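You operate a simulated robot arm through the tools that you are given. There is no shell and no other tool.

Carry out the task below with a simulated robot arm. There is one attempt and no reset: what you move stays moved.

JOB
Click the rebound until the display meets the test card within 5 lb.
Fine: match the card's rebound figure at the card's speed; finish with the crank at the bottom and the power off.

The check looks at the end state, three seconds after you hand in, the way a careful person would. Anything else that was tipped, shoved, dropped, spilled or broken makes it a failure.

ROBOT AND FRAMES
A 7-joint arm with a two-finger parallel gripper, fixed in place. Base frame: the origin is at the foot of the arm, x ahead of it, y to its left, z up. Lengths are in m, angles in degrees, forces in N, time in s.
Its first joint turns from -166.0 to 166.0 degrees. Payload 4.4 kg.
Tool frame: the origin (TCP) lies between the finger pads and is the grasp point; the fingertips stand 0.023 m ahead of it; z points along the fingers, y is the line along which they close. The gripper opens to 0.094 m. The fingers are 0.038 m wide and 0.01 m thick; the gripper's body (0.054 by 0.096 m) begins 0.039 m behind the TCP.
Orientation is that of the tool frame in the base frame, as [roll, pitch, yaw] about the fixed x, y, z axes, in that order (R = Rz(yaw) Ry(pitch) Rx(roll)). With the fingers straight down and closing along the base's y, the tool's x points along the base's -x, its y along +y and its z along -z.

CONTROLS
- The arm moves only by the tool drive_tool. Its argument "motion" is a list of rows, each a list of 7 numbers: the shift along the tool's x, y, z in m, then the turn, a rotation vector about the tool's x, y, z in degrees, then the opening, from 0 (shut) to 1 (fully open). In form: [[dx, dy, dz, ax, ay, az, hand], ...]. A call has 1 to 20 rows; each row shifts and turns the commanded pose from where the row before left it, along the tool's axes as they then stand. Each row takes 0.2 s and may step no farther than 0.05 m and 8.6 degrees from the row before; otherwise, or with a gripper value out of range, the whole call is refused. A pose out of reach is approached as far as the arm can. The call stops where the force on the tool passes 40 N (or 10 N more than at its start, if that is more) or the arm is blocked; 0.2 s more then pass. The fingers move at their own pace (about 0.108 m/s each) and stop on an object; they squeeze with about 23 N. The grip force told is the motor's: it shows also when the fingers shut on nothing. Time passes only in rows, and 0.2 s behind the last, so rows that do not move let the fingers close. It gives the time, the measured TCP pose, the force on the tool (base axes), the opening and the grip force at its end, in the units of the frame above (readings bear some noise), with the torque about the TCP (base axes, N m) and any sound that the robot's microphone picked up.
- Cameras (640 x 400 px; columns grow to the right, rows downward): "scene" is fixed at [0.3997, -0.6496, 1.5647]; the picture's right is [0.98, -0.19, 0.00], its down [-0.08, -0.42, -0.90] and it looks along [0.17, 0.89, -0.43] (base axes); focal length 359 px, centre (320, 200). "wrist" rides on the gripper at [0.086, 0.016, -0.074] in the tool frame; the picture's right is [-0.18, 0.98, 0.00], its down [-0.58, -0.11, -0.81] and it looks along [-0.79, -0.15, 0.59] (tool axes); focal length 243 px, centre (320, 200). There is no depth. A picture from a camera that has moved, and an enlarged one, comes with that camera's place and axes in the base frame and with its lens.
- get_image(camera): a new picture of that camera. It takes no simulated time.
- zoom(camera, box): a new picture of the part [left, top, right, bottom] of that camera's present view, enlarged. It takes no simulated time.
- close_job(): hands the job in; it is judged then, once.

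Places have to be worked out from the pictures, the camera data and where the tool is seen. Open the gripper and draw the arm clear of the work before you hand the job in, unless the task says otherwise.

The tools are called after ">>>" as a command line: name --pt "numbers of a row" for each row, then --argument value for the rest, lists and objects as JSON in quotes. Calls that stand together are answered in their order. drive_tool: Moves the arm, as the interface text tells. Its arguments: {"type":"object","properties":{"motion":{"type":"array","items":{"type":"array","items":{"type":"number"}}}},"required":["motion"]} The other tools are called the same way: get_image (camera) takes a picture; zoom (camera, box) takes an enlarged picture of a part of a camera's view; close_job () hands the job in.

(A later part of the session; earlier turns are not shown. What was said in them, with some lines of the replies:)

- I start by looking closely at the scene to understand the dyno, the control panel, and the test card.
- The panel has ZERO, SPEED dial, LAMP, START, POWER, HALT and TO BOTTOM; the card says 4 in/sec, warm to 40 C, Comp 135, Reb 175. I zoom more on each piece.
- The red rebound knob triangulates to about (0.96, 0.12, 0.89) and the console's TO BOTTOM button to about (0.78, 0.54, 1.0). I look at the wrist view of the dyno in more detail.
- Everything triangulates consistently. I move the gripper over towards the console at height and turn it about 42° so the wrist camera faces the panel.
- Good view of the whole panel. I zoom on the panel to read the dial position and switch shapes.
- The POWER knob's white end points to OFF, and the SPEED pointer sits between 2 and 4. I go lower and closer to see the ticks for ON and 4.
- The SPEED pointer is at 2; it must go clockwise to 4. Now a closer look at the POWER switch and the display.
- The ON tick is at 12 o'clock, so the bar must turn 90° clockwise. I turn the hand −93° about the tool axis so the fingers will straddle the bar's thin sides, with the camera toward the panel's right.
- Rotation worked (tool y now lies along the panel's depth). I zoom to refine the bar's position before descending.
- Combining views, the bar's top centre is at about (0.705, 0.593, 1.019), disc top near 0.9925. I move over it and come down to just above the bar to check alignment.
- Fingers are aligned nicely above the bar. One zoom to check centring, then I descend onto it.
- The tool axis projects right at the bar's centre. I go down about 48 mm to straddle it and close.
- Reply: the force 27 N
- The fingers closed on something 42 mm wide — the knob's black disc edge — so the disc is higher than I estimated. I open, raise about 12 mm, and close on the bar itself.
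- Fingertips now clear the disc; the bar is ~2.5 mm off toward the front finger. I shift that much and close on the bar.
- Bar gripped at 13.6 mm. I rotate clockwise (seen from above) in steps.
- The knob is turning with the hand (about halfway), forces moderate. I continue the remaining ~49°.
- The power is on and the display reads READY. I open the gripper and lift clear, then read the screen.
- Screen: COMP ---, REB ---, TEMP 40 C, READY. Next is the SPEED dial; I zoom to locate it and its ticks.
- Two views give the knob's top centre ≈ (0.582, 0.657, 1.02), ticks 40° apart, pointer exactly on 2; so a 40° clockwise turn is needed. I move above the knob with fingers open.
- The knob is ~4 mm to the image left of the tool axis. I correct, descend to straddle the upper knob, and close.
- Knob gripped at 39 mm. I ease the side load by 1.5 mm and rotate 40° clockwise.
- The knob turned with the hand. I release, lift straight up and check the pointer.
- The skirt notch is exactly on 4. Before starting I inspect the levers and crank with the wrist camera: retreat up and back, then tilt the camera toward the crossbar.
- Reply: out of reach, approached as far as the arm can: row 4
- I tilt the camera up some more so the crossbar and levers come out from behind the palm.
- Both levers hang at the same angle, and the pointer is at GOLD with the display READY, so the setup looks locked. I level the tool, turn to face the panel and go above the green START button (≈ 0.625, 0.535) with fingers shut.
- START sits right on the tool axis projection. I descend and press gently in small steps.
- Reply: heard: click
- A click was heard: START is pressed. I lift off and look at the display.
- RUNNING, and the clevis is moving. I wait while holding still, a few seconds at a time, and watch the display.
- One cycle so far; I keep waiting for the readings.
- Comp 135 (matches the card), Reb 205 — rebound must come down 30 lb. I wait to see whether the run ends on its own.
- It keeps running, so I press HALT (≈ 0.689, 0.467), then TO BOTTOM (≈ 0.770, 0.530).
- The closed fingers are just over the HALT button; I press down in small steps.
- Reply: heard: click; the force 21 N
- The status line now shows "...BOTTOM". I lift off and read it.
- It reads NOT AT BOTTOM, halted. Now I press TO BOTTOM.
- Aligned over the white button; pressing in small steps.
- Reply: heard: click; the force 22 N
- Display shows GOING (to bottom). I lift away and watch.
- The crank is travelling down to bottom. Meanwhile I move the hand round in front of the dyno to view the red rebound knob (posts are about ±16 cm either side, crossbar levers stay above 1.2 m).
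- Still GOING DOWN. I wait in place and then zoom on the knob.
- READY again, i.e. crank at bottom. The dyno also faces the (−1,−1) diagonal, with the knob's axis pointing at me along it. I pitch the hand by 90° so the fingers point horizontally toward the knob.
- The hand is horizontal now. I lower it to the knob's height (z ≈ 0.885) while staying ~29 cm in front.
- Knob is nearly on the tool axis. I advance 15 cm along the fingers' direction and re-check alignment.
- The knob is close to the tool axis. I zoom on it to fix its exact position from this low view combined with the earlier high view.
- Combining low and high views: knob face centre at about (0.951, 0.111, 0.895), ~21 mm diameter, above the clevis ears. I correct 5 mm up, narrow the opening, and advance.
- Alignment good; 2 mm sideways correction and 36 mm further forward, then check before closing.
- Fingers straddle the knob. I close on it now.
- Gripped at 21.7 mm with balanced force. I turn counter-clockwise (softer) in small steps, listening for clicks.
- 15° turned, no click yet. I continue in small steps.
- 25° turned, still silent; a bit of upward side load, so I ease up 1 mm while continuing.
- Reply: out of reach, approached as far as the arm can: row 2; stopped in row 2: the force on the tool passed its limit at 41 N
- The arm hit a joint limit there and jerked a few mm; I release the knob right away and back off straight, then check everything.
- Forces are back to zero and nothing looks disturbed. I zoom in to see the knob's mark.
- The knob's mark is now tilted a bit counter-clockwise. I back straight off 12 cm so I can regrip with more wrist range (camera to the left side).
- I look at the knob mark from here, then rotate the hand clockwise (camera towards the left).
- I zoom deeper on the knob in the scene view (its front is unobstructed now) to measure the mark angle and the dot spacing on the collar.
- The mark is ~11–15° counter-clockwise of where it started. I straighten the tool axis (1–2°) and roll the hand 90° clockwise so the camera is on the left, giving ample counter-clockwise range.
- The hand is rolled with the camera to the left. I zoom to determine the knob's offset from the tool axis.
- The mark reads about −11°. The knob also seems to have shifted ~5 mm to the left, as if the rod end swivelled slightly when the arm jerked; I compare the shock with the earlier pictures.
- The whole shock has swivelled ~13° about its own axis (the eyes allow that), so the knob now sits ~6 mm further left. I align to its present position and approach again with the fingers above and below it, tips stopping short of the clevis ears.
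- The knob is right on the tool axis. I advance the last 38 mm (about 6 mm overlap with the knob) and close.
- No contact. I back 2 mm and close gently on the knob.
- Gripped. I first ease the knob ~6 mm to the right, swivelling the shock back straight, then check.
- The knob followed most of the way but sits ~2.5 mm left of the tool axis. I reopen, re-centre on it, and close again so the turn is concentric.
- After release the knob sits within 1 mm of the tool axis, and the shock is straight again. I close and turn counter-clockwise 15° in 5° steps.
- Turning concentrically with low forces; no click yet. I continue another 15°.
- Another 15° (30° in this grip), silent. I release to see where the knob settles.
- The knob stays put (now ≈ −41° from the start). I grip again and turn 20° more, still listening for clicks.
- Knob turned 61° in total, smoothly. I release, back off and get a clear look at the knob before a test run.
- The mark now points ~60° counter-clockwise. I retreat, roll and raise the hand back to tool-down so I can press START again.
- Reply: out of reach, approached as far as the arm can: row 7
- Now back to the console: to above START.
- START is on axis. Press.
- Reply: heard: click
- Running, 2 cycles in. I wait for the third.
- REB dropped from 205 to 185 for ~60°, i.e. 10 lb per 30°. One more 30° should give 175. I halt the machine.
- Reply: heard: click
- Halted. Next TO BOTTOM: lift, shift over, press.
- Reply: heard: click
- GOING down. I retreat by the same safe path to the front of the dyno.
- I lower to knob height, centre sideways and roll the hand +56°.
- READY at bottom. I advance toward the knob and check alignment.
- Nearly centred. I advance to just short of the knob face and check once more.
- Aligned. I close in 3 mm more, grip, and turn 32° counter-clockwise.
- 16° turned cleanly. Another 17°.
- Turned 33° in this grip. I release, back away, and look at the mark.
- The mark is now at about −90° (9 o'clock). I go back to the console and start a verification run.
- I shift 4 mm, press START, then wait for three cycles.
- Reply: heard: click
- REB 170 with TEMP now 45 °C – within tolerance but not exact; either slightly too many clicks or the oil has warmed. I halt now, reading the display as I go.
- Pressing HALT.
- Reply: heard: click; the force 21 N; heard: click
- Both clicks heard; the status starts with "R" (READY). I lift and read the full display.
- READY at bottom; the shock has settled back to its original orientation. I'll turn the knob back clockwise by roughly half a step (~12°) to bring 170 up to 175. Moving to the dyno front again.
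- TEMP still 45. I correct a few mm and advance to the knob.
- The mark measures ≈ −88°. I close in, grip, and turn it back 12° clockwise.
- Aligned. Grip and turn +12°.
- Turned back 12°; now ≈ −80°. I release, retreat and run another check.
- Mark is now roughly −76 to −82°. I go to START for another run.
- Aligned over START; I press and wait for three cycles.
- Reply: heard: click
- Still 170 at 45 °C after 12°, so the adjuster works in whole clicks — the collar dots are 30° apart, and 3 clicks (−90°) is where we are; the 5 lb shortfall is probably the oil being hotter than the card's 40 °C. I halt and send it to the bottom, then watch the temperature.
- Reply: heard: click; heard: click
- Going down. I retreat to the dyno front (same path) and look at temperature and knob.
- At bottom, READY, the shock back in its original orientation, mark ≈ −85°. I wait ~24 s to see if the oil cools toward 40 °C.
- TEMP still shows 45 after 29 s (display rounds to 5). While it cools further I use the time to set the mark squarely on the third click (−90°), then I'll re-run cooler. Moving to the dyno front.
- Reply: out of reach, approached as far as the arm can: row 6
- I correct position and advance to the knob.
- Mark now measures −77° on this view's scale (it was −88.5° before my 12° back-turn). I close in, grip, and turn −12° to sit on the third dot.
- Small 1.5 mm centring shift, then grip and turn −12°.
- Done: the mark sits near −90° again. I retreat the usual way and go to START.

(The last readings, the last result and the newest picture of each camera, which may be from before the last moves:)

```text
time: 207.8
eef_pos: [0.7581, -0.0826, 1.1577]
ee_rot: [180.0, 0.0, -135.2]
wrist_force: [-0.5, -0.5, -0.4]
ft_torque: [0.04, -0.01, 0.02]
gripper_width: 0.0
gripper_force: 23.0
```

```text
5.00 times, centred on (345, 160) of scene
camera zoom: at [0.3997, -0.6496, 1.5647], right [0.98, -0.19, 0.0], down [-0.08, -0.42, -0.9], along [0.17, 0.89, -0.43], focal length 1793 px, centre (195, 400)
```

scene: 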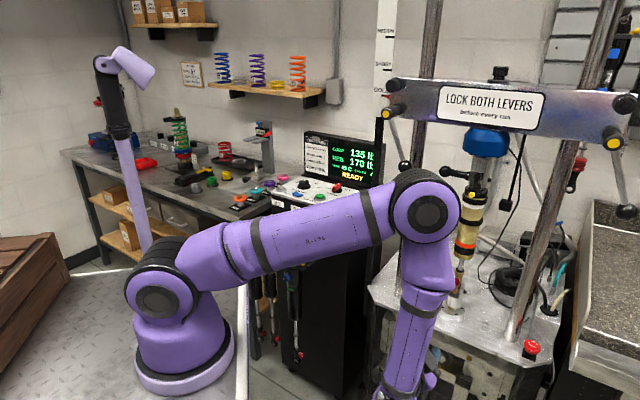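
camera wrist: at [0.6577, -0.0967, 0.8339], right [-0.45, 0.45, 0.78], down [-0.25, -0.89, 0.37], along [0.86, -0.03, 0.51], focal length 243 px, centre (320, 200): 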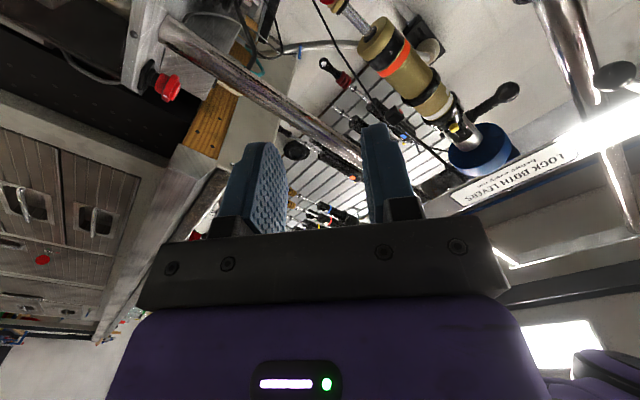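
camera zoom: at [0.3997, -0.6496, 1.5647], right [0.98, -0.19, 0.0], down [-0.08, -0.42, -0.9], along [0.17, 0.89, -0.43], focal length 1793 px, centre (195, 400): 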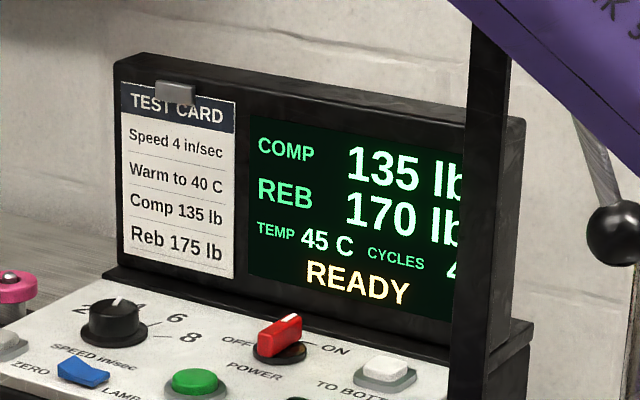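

The oil still shows 45 °C. I go above START and wait there for it to cool before the confirming run.

>>> drive_tool --pt "-0.0168 0.0425 -0.0041 0 0 0 0" --pt "-0.0168 0.0425 -0.0041 0 0 0 0" --pt "-0.0168 0.0425 -0.0041 0 0 0 0" --pt "-0.0168 0.0425 -0.0041 0 0 0 0" --pt "-0.0168 0.0425 -0.0041 0 0 0 0" --pt "-0.0168 0.0425 -0.0041 0 0 0 0" --pt "-0.0168 0.0425 -0.0041 0 0 0 0" --pt "-0.0168 0.0425 -0.0041 0 0 0 0" --pt "-0.0168 0.0425 -0.0041 0 0 0 0" --pt "-0.0168 0.0425 -0.0041 0 0 0 0" --pt "-0.0346 0.0207 0.02 0 0 0 0" --pt "-0.0346 0.0207 0.02 0 0 0 0" --pt "-0.0346 0.0207 0.02 0 0 0 0" --pt "-0.0346 0.0207 0.02 0 0 0 0" --pt "-0.0346 0.0207 0.02 0 0 0 0"

>>> drive_tool --pt "0 0 0 0 0 0 0" --pt "0 0 0 0 0 0 0" --pt "0 0 0 0 0 0 0" --pt "0 0 0 0 0 0 0" --pt "0 0 0 0 0 0 0" --pt "0 0 0 0 0 0 0" --pt "0 0 0 0 0 0 0" --pt "0 0 0 0 0 0 0" --pt "0 0 0 0 0 0 0" --pt "0 0 0 0 0 0 0" --pt "0 0 0 0 0 0 0" --pt "0 0 0 0 0 0 0" --pt "0 0 0 0 0 0 0" --pt "0 0 0 0 0 0 0" --pt "0 0 0 0 0 0 0" --pt "0 0 0 0 0 0 0" --pt "0 0 0 0 0 0 0" --pt "0 0 0 0 0 0 0" --pt "0 0 0 0 0 0 0" --pt "0 0 0 0 0 0 0"

>>> drive_tool --pt "0 0 0 0 0 0 0" --pt "0 0 0 0 0 0 0" --pt "0 0 0 0 0 0 0" --pt "0 0 0 0 0 0 0" --pt "0 0 0 0 0 0 0" --pt "0 0 0 0 0 0 0" --pt "0 0 0 0 0 0 0" --pt "0 0 0 0 0 0 0" --pt "0 0 0 0 0 0 0" --pt "0 0 0 0 0 0 0" --pt "0 0 0 0 0 0 0" --pt "0 0 0 0 0 0 0" --pt "0 0 0 0 0 0 0" --pt "0 0 0 0 0 0 0" --pt "0 0 0 0 0 0 0" --pt "0 0 0 0 0 0 0" --pt "0 0 0 0 0 0 0" --pt "0 0 0 0 0 0 0" --pt "0 0 0 0 0 0 0" --pt "0 0 0 0 0 0 0"

>>> drive_tool --pt "0 0 0 0 0 0 0" --pt "0 0 0 0 0 0 0" --pt "0 0 0 0 0 0 0" --pt "0 0 0 0 0 0 0" --pt "0 0 0 0 0 0 0" --pt "0 0 0 0 0 0 0" --pt "0 0 0 0 0 0 0" --pt "0 0 0 0 0 0 0" --pt "0 0 0 0 0 0 0" --pt "0 0 0 0 0 0 0" --pt "0 0 0 0 0 0 0" --pt "0 0 0 0 0 0 0" --pt "0 0 0 0 0 0 0" --pt "0 0 0 0 0 0 0" --pt "0 0 0 0 0 0 0" --pt "0 0 0 0 0 0 0" --pt "0 0 0 0 0 0 0" --pt "0 0 0 0 0 0 0" --pt "0 0 0 0 0 0 0" --pt "0 0 0 0 0 0 0"

>>> drive_tool --pt "0 0 0 0 0 0 0" --pt "0 0 0 0 0 0 0" --pt "0 0 0 0 0 0 0" --pt "0 0 0 0 0 0 0" --pt "0 0 0 0 0 0 0" --pt "0 0 0 0 0 0 0" --pt "0 0 0 0 0 0 0" --pt "0 0 0 0 0 0 0" --pt "0 0 0 0 0 0 0" --pt "0 0 0 0 0 0 0" --pt "0 0 0 0 0 0 0" --pt "0 0 0 0 0 0 0" --pt "0 0 0 0 0 0 0" --pt "0 0 0 0 0 0 0" --pt "0 0 0 0 0 0 0" --pt "0 0 0 0 0 0 0" --pt "0 0 0 0 0 0 0" --pt "0 0 0 0 0 0 0" --pt "0 0 0 0 0 0 0" --pt "0 0 0 0 0 0 0"

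>>> zoom --camera "scene" --box '[290, 120, 400, 200]'

```text
time: 211.0
eef_pos: [0.6253, 0.5325, 1.1027]
ee_rot: [179.8, 0.1, -135.2]
wrist_force: [-0.9, 0.0, 0.7]
ft_torque: [0.02, 0.01, -0.02]
gripper_width: 0.0002
gripper_force: 23.4
```

```text
time: 215.2
eef_pos: [0.6251, 0.532, 1.1026]
ee_rot: [179.8, 0.1, -135.1]
wrist_force: [0.3, -1.0, 0.2]
ft_torque: [0.03, -0.01, -0.02]
gripper_width: 0.0
gripper_force: 23.2
```

```text
time: 219.4
eef_pos: [0.6267, 0.5326, 1.1016]
ee_rot: [179.8, 0.0, -135.1]
wrist_force: [-0.3, -0.6, -0.4]
ft_torque: [-0.03, 0.0, 0.01]
gripper_width: 0.0003
gripper_force: 23.1
```

```text
time: 223.6
eef_pos: [0.626, 0.5323, 1.1026]
ee_rot: [179.7, 0.1, -135.1]
wrist_force: [-0.1, -0.1, 0.9]
ft_torque: [0.02, -0.01, -0.01]
gripper_width: 0.0003
gripper_force: 22.7
```

```text
time: 227.8
eef_pos: [0.6258, 0.5333, 1.1014]
ee_rot: [179.9, 0.1, -135.1]
wrist_force: [0.5, -0.5, 0.9]
ft_torque: [-0.02, 0.02, 0.0]
gripper_width: 0.0
gripper_force: 22.8
```

```text
5.00 times, centred on (345, 160) of scene
camera zoom: at [0.3997, -0.6496, 1.5647], right [0.98, -0.19, 0.0], down [-0.08, -0.42, -0.9], along [0.17, 0.89, -0.43], focal length 1793 px, centre (195, 400)
```

zoom: 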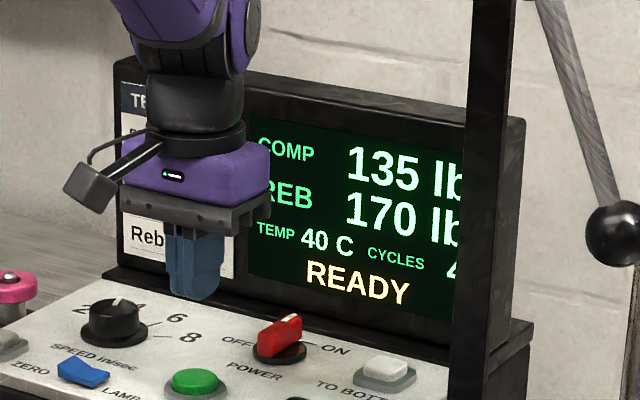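

It has cooled: TEMP 40. I give it another ~17 s margin, then run.

>>> drive_tool --pt "0 0 0 0 0 0 0" --pt "0 0 0 0 0 0 0" --pt "0 0 0 0 0 0 0" --pt "0 0 0 0 0 0 0" --pt "0 0 0 0 0 0 0" --pt "0 0 0 0 0 0 0" --pt "0 0 0 0 0 0 0" --pt "0 0 0 0 0 0 0" --pt "0 0 0 0 0 0 0" --pt "0 0 0 0 0 0 0" --pt "0 0 0 0 0 0 0" --pt "0 0 0 0 0 0 0" --pt "0 0 0 0 0 0 0" --pt "0 0 0 0 0 0 0" --pt "0 0 0 0 0 0 0" --pt "0 0 0 0 0 0 0" --pt "0 0 0 0 0 0 0" --pt "0 0 0 0 0 0 0" --pt "0 0 0 0 0 0 0" --pt "0 0 0 0 0 0 0"

>>> drive_tool --pt "0 0 0 0 0 0 0" --pt "0 0 0 0 0 0 0" --pt "0 0 0 0 0 0 0" --pt "0 0 0 0 0 0 0" --pt "0 0 0 0 0 0 0" --pt "0 0 0 0 0 0 0" --pt "0 0 0 0 0 0 0" --pt "0 0 0 0 0 0 0" --pt "0 0 0 0 0 0 0" --pt "0 0 0 0 0 0 0" --pt "0 0 0 0 0 0 0" --pt "0 0 0 0 0 0 0" --pt "0 0 0 0 0 0 0" --pt "0 0 0 0 0 0 0" --pt "0 0 0 0 0 0 0" --pt "0 0 0 0 0 0 0" --pt "0 0 0 0 0 0 0" --pt "0 0 0 0 0 0 0" --pt "0 0 0 0 0 0 0" --pt "0 0 0 0 0 0 0"

>>> drive_tool --pt "0 0 0 0 0 0 0" --pt "0 0 0 0 0 0 0" --pt "0 0 0 0 0 0 0" --pt "0 0 0 0 0 0 0" --pt "0 0 0 0 0 0 0" --pt "0 0 0 0 0 0 0" --pt "0 0 0 0 0 0 0" --pt "0 0 0 0 0 0 0" --pt "0 0 0 0 0 0 0" --pt "0 0 0 0 0 0 0" --pt "0 0 0 0 0 0 0" --pt "0 0 0 0 0 0 0" --pt "0 0 0 0 0 0 0" --pt "0 0 0 0 0 0 0" --pt "0 0 0 0 0 0 0" --pt "0 0 0 0 0 0 0" --pt "0 0 0 0 0 0 0" --pt "0 0 0 0 0 0 0" --pt "0 0 0 0 0 0 0" --pt "0 0 0 0 0 0 0"

>>> drive_tool --pt "0 0 0 0 0 0 0" --pt "0 0 0 0 0 0 0" --pt "0 0 0 0 0 0 0" --pt "0 0 0 0 0 0 0" --pt "0 0 0 0 0 0 0" --pt "0 0 0 0 0 0 0" --pt "0 0 0 0 0 0 0" --pt "0 0 0 0 0 0 0" --pt "0 0 0 0 0 0 0" --pt "0 0 0 0 0 0 0" --pt "0 0 0 0 0 0 0" --pt "0 0 0 0 0 0 0" --pt "0 0 0 0 0 0 0" --pt "0 0 0 0 0 0 0" --pt "0 0 0 0 0 0 0" --pt "0 0 0 0 0 0 0" --pt "0 0 0 0 0 0 0" --pt "0 0 0 0 0 0 0" --pt "0 0 0 0 0 0 0" --pt "0 0 0 0 0 0 0"

>>> get_image --camera "wrist"

>>> zoom --camera "scene" --box '[290, 120, 400, 200]'

```text
time: 232.0
eef_pos: [0.6253, 0.5327, 1.1014]
ee_rot: [179.9, 0.1, -135.1]
wrist_force: [1.1, -0.2, -0.7]
ft_torque: [0.0, -0.03, -0.02]
gripper_width: 0.0
gripper_force: 23.1
```

```text
time: 236.2
eef_pos: [0.6259, 0.5333, 1.1022]
ee_rot: [179.8, 0.2, -135.1]
wrist_force: [0.4, -0.6, 0.5]
ft_torque: [0.0, -0.01, 0.01]
gripper_width: 0.0001
gripper_force: 22.8
```

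```text
time: 240.4
eef_pos: [0.6257, 0.5328, 1.102]
ee_rot: [179.8, 0.0, -135.1]
wrist_force: [0.3, 0.5, 0.1]
ft_torque: [-0.02, 0.0, -0.01]
gripper_width: 0.0
gripper_force: 22.8
```

```text
time: 244.6
eef_pos: [0.6265, 0.5329, 1.1024]
ee_rot: [179.7, 0.1, -135.2]
wrist_force: [-0.8, -0.1, -0.6]
ft_torque: [0.0, 0.02, 0.01]
gripper_width: 0.0001
gripper_force: 23.1
```

```text
taken
camera wrist: at [0.5527, 0.4822, 1.176], right [-0.56, 0.83, 0.0], down [0.49, 0.33, 0.81], along [0.67, 0.46, -0.59], focal length 243 px, centre (320, 200)
```

wrist: 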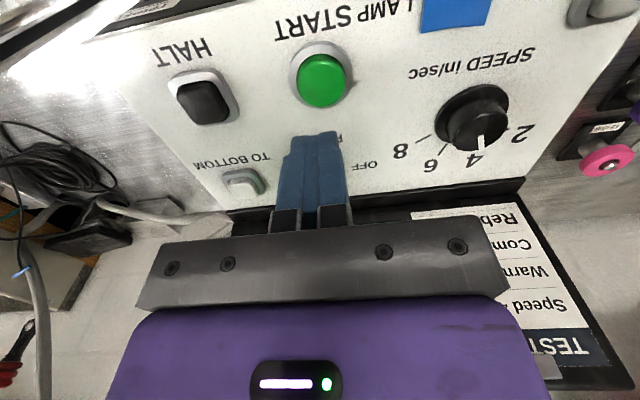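

```text
5.00 times, centred on (345, 160) of scene
camera zoom: at [0.3997, -0.6496, 1.5647], right [0.98, -0.19, 0.0], down [-0.08, -0.42, -0.9], along [0.17, 0.89, -0.43], focal length 1793 px, centre (195, 400)
```

zoom: 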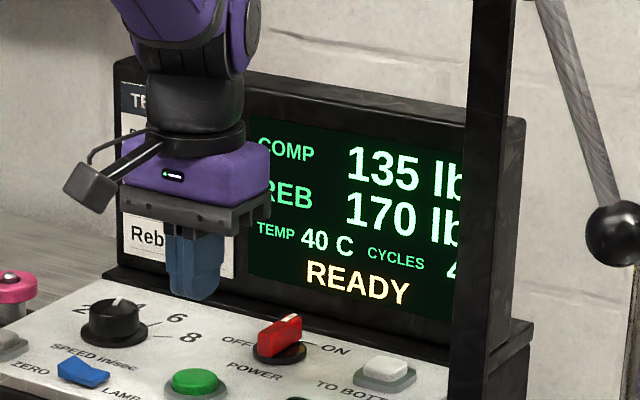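

Cool at 40 °C, READY at bottom. I press START and wait for three cycles.

>>> drive_tool --pt "0 0 0.035 0 0 0 0" --pt "0 0 0.02 0 0 0 0" --pt "0 0 0.011 0 0 0 0" --pt "0 0 0.004 0 0 0 0"

>>> drive_tool --pt "0 0 -0.03 0 0 0 0" --pt "0.03 0 -0.035 0 0 0 0" --pt "0.04 0 -0.03 0 0 0 0" --pt "0 0 0 0 0 0 0" --pt "0 0 0 0 0 0 0" --pt "0 0 0 0 0 0 0" --pt "0 0 0 0 0 0 0" --pt "0 0 0 0 0 0 0" --pt "0 0 0 0 0 0 0" --pt "0 0 0 0 0 0 0" --pt "0 0 0 0 0 0 0" --pt "0 0 0 0 0 0 0" --pt "0 0 0 0 0 0 0" --pt "0 0 0 0 0 0 0" --pt "0 0 0 0 0 0 0" --pt "0 0 0 0 0 0 0" --pt "0 0 0 0 0 0 0" --pt "0 0 0 0 0 0 0" --pt "0 0 0 0 0 0 0" --pt "0 0 0 0 0 0 0"

>>> drive_tool --pt "0 0 0 0 0 0 0" --pt "0 0 0 0 0 0 0" --pt "0 0 0 0 0 0 0" --pt "0 0 0 0 0 0 0"

>>> zoom --camera "scene" --box '[290, 120, 400, 200]'

```text
time: 245.6
eef_pos: [0.6266, 0.5332, 1.0327]
ee_rot: [179.8, 0.2, -135.2]
wrist_force: [-2.7, -1.4, 7.7]
ft_torque: [-0.01, 0.05, 0.01]
gripper_width: 0.0001
gripper_force: 23.5
heard: click
```

```text
time: 249.8
eef_pos: [0.5794, 0.4827, 1.125]
ee_rot: [179.8, 0.2, -135.0]
wrist_force: [-0.3, 0.0, 0.3]
ft_torque: [-0.03, 0.0, 0.03]
gripper_width: 0.0001
gripper_force: 22.6
```

```text
time: 250.8
eef_pos: [0.5785, 0.4835, 1.1249]
ee_rot: [179.7, 0.1, -135.1]
wrist_force: [-0.1, 0.1, -0.4]
ft_torque: [0.01, -0.01, 0.02]
gripper_width: 0.0002
gripper_force: 23.0
```

```text
5.00 times, centred on (345, 160) of scene
camera zoom: at [0.3997, -0.6496, 1.5647], right [0.98, -0.19, 0.0], down [-0.08, -0.42, -0.9], along [0.17, 0.89, -0.43], focal length 1793 px, centre (195, 400)
```

zoom: 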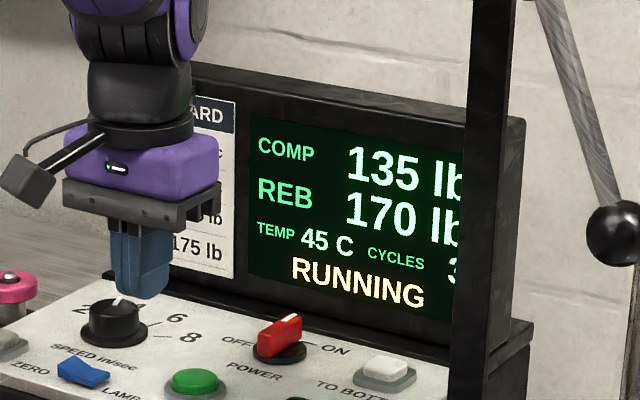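

170 again (135 comp), identical to before: 3 clicks down is the closest click — within 5 lb of the card's 175 (2 clicks gave 185). I finish here: HALT, then TO BOTTOM.

>>> drive_tool --pt "-0.0218 -0.0312 0 0 0 0 0" --pt "-0.0218 -0.0312 0 0 0 0 0" --pt "-0.0218 -0.0312 0 0 0 0 0" --pt "0 0 0.0375 0 0 0 0" --pt "0 0 0.0335 0 0 0 0" --pt "0 0 0.015 0 0 0 0" --pt "0 0 0.006 0 0 0 0" --pt "0 0 0.003 0 0 0 0"

>>> zoom --camera "scene" --box '[290, 120, 400, 200]'

>>> drive_tool --pt "0 0 -0.045 0 0 0 0" --pt "-0.0341 -0.0046 -0.005 0 0 0 0" --pt "-0.0341 -0.0046 0 0 0 0 0" --pt "-0.0341 -0.0046 0 0 0 0 0" --pt "0 0 0.025 0 0 0 0" --pt "0 0 0.016 0 0 0 0" --pt "0 0 0.006 0 0 0 0" --pt "0 0 0.003 0 0 0 0"

>>> get_image --camera "wrist"

```text
time: 252.6
eef_pos: [0.6891, 0.4645, 1.0326]
ee_rot: [179.8, 0.3, -135.1]
wrist_force: [-3.2, -8.9, 13.7]
ft_torque: [-0.13, 0.07, 0.0]
gripper_width: 0.0001
gripper_force: 23.1
heard: click
```

```text
5.00 times, centred on (345, 160) of scene
camera zoom: at [0.3997, -0.6496, 1.5647], right [0.98, -0.19, 0.0], down [-0.08, -0.42, -0.9], along [0.17, 0.89, -0.43], focal length 1793 px, centre (195, 400)
```

zoom: 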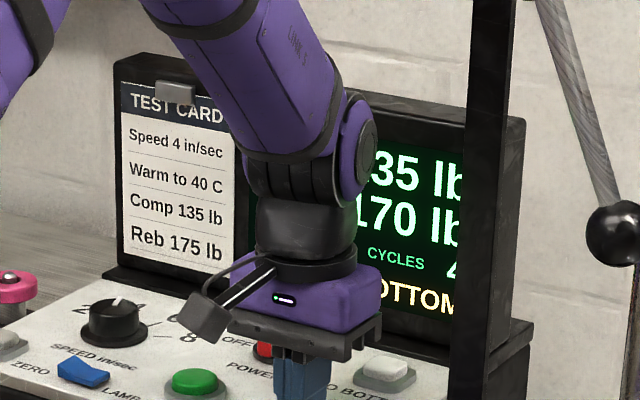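

```text
time: 254.4
eef_pos: [0.7722, 0.5272, 1.0317]
ee_rot: [179.8, 0.2, -135.2]
wrist_force: [-1.1, -4.9, 13.1]
ft_torque: [-0.06, 0.05, 0.0]
gripper_width: 0.0001
gripper_force: 22.9
heard: click
```

```text
taken
camera wrist: at [0.6988, 0.4761, 1.1062], right [-0.56, 0.83, 0.0], down [0.49, 0.33, 0.81], along [0.67, 0.46, -0.59], focal length 243 px, centre (320, 200)
```

wrist: 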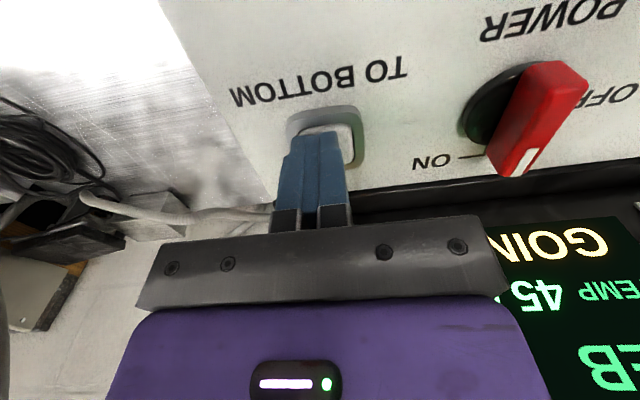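

Going down. I lift, move above the POWER knob with fingers open, and wait for READY.

>>> drive_tool --pt "0 0 -0.04 0 0 0 0" --pt "0 0 -0.045 0 0 0 0.2" --pt "0.0009 0.0312 0 0 0 0 0.4" --pt "0.0009 0.0312 0 0 0 0 0.4" --pt "0.0009 0.0312 0 0 0 0 0.4" --pt "0 0 0 0 0 0 0.4" --pt "0 0 0 0 0 0 0.4" --pt "0 0 0 0 0 0 0.4" --pt "0 0 0 0 0 0 0.4" --pt "0 0 0 0 0 0 0.4" --pt "0 0 0 0 0 0 0.4" --pt "0 0 0 0 0 0 0.4" --pt "0 0 0 0 0 0 0.4" --pt "0 0 0 0 0 0 0.4" --pt "0 0 0 0 0 0 0.4"

>>> get_image --camera "wrist"

>>> zoom --camera "scene" --box '[290, 120, 400, 200]'

>>> zoom --camera "scene" --box '[410, 240, 490, 325]'

```text
time: 257.6
eef_pos: [0.7046, 0.5922, 1.1151]
ee_rot: [179.9, 0.1, -135.1]
wrist_force: [0.7, -0.4, 0.6]
ft_torque: [0.0, -0.01, -0.01]
gripper_width: 0.0375
gripper_force: 0.1
```

```text
taken
camera wrist: at [0.6315, 0.5409, 1.1897], right [-0.56, 0.83, 0.0], down [0.49, 0.33, 0.81], along [0.67, 0.46, -0.59], focal length 243 px, centre (320, 200)
```

wrist: 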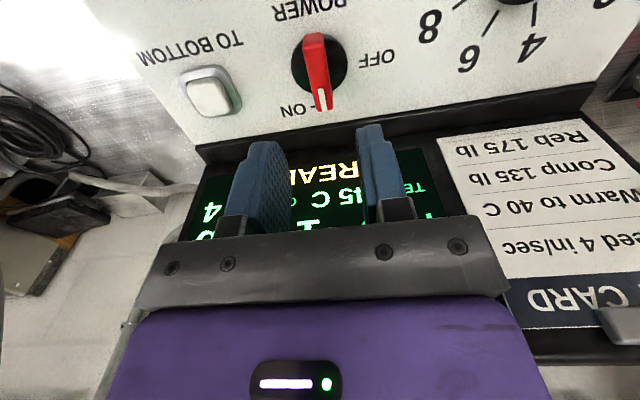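

```text
5.00 times, centred on (345, 160) of scene
camera zoom: at [0.3997, -0.6496, 1.5647], right [0.98, -0.19, 0.0], down [-0.08, -0.42, -0.9], along [0.17, 0.89, -0.43], focal length 1793 px, centre (195, 400)
```

zoom: 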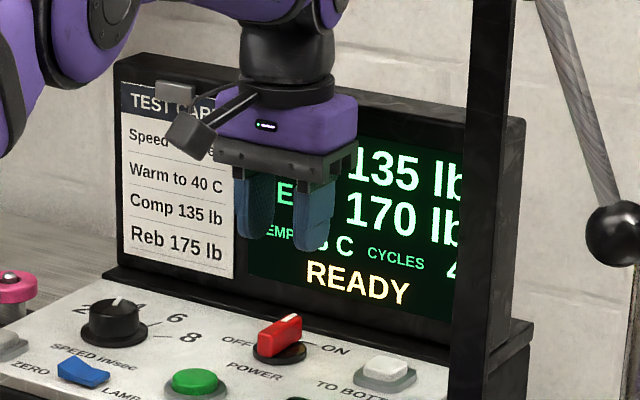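

```text
4.71 times, centred on (450, 282) of scene
camera zoom: at [0.3997, -0.6496, 1.5647], right [0.98, -0.19, 0.0], down [-0.08, -0.42, -0.9], along [0.17, 0.89, -0.43], focal length 1688 px, centre (-292, -188)
```

zoom: 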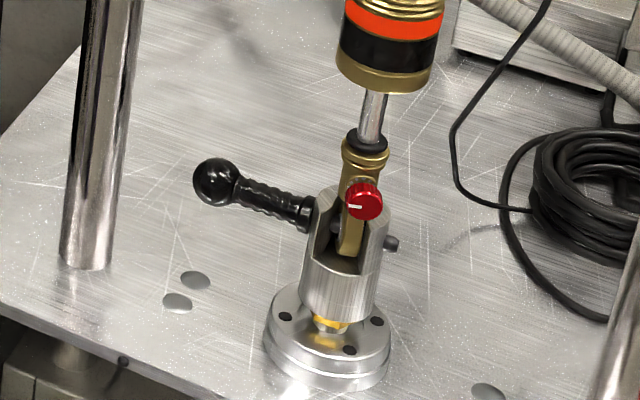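

Everything is at the bottom, READY. Now power off: I descend so the fingers straddle the bar in its ON position.

>>> drive_tool --pt "0 0 0.035 0 0 0 0.4" --pt "0 0 0.03 0 0 0 0.4" --pt "0 0 0.0155 0 0 0 0.4" --pt "0 0 0 0 0 0 0.4"

>>> zoom --camera "wrist" --box '[220, 90, 420, 240]'

```text
time: 258.6
eef_pos: [0.7044, 0.5905, 1.0367]
ee_rot: [179.8, 0.0, -135.1]
wrist_force: [0.0, -0.2, 0.2]
ft_torque: [-0.03, -0.01, 0.0]
gripper_width: 0.0376
gripper_force: 0.0
```

```text
2.67 times, centred on (320, 165) of wrist
camera zoom: at [0.6318, 0.54, 1.1104], right [-0.56, 0.83, 0.0], down [0.49, 0.33, 0.81], along [0.67, 0.46, -0.59], focal length 647 px, centre (320, 293)
```

zoom: 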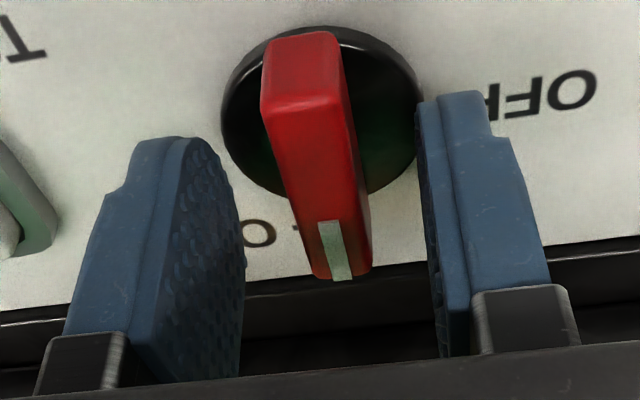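

Well centred. I close on the bar and turn it 90° counter-clockwise to OFF.

>>> drive_tool --pt "0 0 0.002 0 0 0 0.3" --pt "0 0 0 0 0 0 0" --pt "0 0 0 0 0 0 0" --pt "0 0 0 0 0 0 0"

>>> drive_tool --pt "0 0 0 0 0 -8.2 0" --pt "0 0 0 0 0 -8.2 0" --pt "0 0 0 0 0 -8.2 0" --pt "0 0 0 0 0 -8.2 0" --pt "0 0 0 0 0 -8.2 0" --pt "0 0 0 0 0 -8.2 0" --pt "0 0 0 0 0 -8.2 0" --pt "0 0 0 0 0 -8.2 0" --pt "0 0 0 0 0 -8.2 0" --pt "0 0 0 0 0 -8.2 0" --pt "0 0 0 0 0 -8.0 0"

>>> get_image --camera "wrist"

>>> zoom --camera "scene" --box '[280, 110, 400, 210]'

```text
time: 259.6
eef_pos: [0.7045, 0.5905, 1.0331]
ee_rot: [179.7, 0.1, -135.1]
wrist_force: [-3.2, 3.4, -1.6]
ft_torque: [0.2, -0.45, 0.2]
gripper_width: 0.0137
gripper_force: 45.3
```

```text
time: 262.0
eef_pos: [0.7024, 0.5909, 1.0346]
ee_rot: [-179.8, 0.2, -45.0]
wrist_force: [-6.7, 0.0, 16.6]
ft_torque: [0.79, 1.09, 0.01]
gripper_width: 0.0134
gripper_force: 44.7
```

```text
taken
camera wrist: at [0.7522, 0.5177, 1.1082], right [-0.83, -0.56, 0.0], down [-0.33, 0.48, 0.81], along [-0.46, 0.67, -0.59], focal length 243 px, centre (320, 200)
```

wrist: 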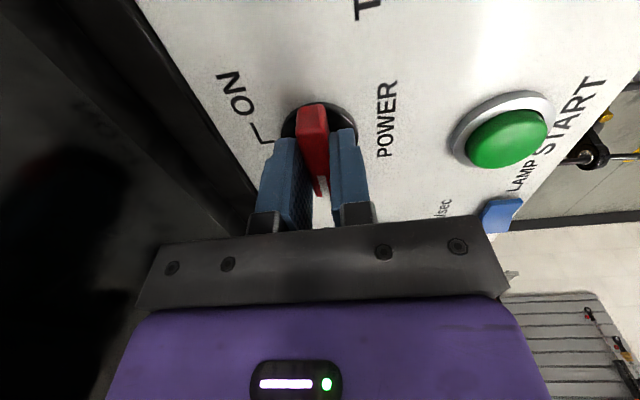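

```text
4.00 times, centred on (340, 160) of scene
camera zoom: at [0.3997, -0.6496, 1.5647], right [0.98, -0.19, 0.0], down [-0.08, -0.42, -0.9], along [0.17, 0.89, -0.43], focal length 1434 px, centre (240, 360)
```

zoom: 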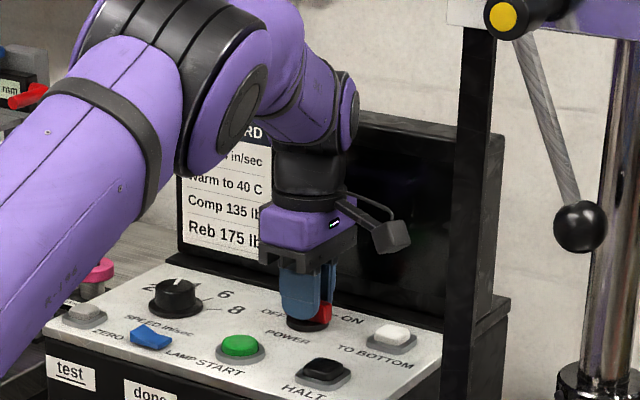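

The display is dark: power is off. I open the gripper, lift, and draw the arm clear.

>>> drive_tool --pt "0 0 0 0 0 0 0.4" --pt "0 0 0 0 0 0 0.4" --pt "0 0 -0.03 0 0 0 0.4" --pt "0 0 -0.04 0 0 0 0.4" --pt "0 0 -0.045 0 0 0 0.4" --pt "0 0.03 -0.03 0 0 0 0.6" --pt "0 0.045 0 0 0 0 0.8" --pt "0 0.045 0 0 0 0 1" --pt "0 0.045 0 0 0 0 1" --pt "0 0.045 0 0 0 0 1" --pt "0 0.045 0 0 0 0 1"

>>> get_image --camera "scene"

>>> zoom --camera "scene" --box '[268, 120, 398, 220]'

>>> zoom --camera "scene" --box '[410, 170, 520, 330]'

```text
time: 264.4
eef_pos: [0.5248, 0.4124, 1.1755]
ee_rot: [-179.9, 0.3, -45.0]
wrist_force: [-0.4, 0.1, 0.0]
ft_torque: [0.02, 0.05, 0.03]
gripper_width: 0.0941
gripper_force: 0.0
```

```text
taken
```

scene: 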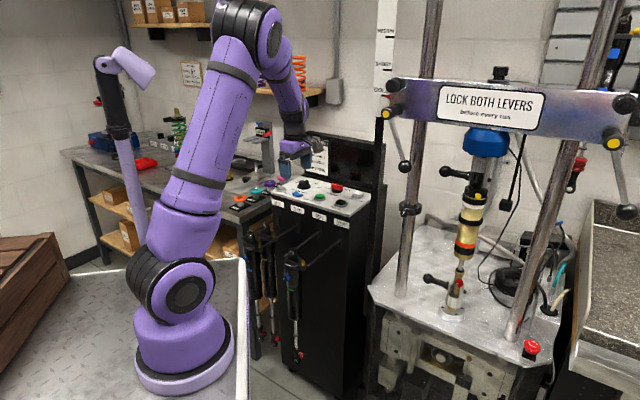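

```text
4.00 times, centred on (333, 170) of scene
camera zoom: at [0.3997, -0.6496, 1.5647], right [0.98, -0.19, 0.0], down [-0.08, -0.42, -0.9], along [0.17, 0.89, -0.43], focal length 1434 px, centre (268, 320)
```

zoom: 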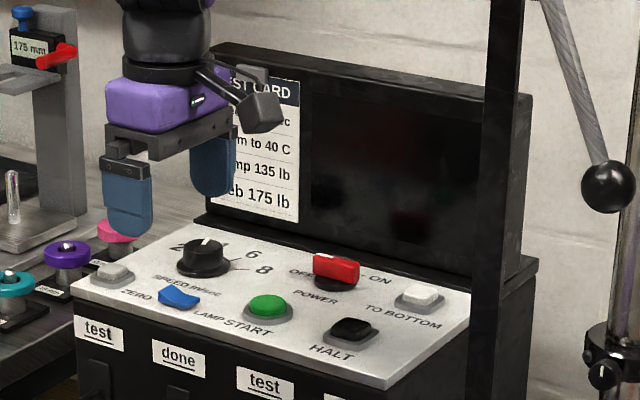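

```text
2.50 times, centred on (465, 250) of scene
camera zoom: at [0.3997, -0.6496, 1.5647], right [0.98, -0.19, 0.0], down [-0.08, -0.42, -0.9], along [0.17, 0.89, -0.43], focal length 896 px, centre (-42, 75)
```

zoom: 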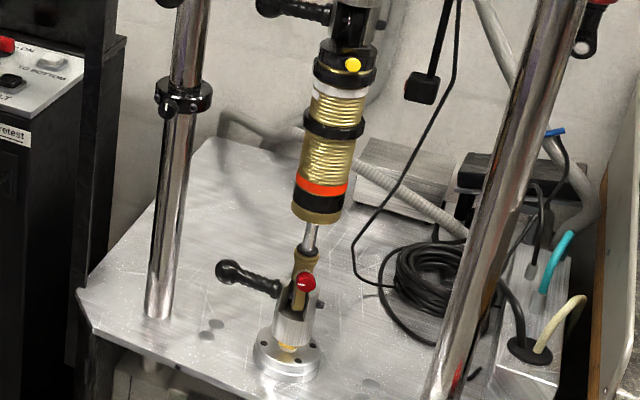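

Power is at OFF, display dark, crank at bottom, speed at 4, dyno undisturbed. I draw the arm further back and up before handing in.

>>> drive_tool --pt "0 0.035 -0.03 0 0 0 1" --pt "0 0.035 -0.03 0 0 0 1" --pt "0 0.035 -0.03 0 0 0 1" --pt "0 0.035 -0.02 0 0 0 1" --pt "0 0 0 0 0 0 1"

>>> get_image --camera "scene"

>>> zoom --camera "scene" --box '[290, 170, 360, 215]'

```text
time: 265.6
eef_pos: [0.4237, 0.3111, 1.2873]
ee_rot: [-179.9, 0.2, -45.1]
wrist_force: [0.0, -0.4, 0.3]
ft_torque: [0.0, -0.01, 0.01]
gripper_width: 0.0941
gripper_force: 0.1
```

```text
taken
```

scene: 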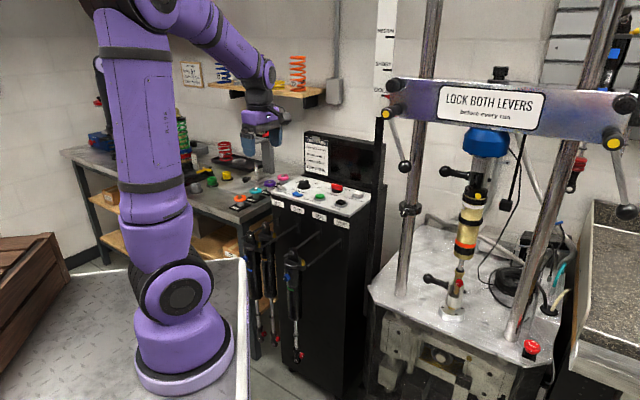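

```text
8.89 times, centred on (325, 192) of scene
camera zoom: at [0.3997, -0.6496, 1.5647], right [0.98, -0.19, 0.0], down [-0.08, -0.42, -0.9], along [0.17, 0.89, -0.43], focal length 3188 px, centre (276, 267)
```

zoom: 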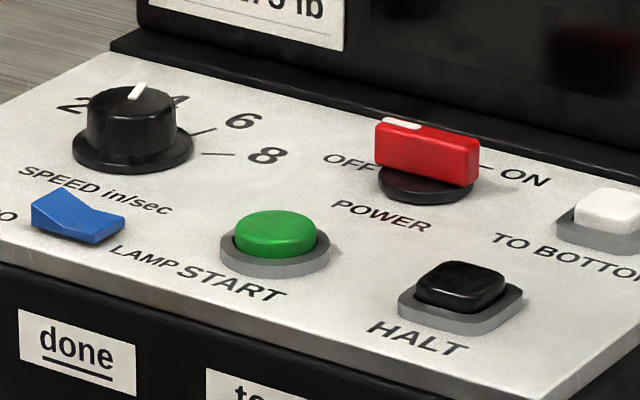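

The power pointer is on OFF, the speed is on 4, the crank is at the bottom, the gripper is open and the arm is clear. The last run read COMP 135 and REB 170, which is within 5 lb of the card's 175. I hand the job in.

>>> close_job

```text
The job is handed in.
```

I handed the job in with the rebound reading 170 lb. That is within 5 lb of the card's 175, but it is not an exact match.

| Item | Final state |
|---|---|
| Speed | 4 in/sec, as on the card |
| Compression | 135 lb, matches the card |
| Rebound | 170 lb (card: 175) |
| Oil temperature | 45 C on the display at that reading (card: 40 C) |
| Crank | at the bottom; display showed READY |
| Power | off |

- **Why 170 and not 175:** The rebound started at 205 lb. Turning the red knob about 60° counter-clockwise brought it to 185, and a further turn to about 90° brought it to 170. Backing off 12° still read 170, so the adjuster appears to step in clicks about 30° apart, with none closer to 175. The display also seems to round to 5 lb.
- **Temperature:** I let the oil cool until the display showed 40 C and ran again. It was back to 45 C by the third cycle, and the rebound was still 170. I could not separate any effect of heat from the click setting.
- **Shock rotation:** On one turn the arm hit a joint limit and jerked while holding the knob, swivelling the shock about 13° on its eyes. It still sits slightly rotated from where it started. I saw nothing else moved or damaged.
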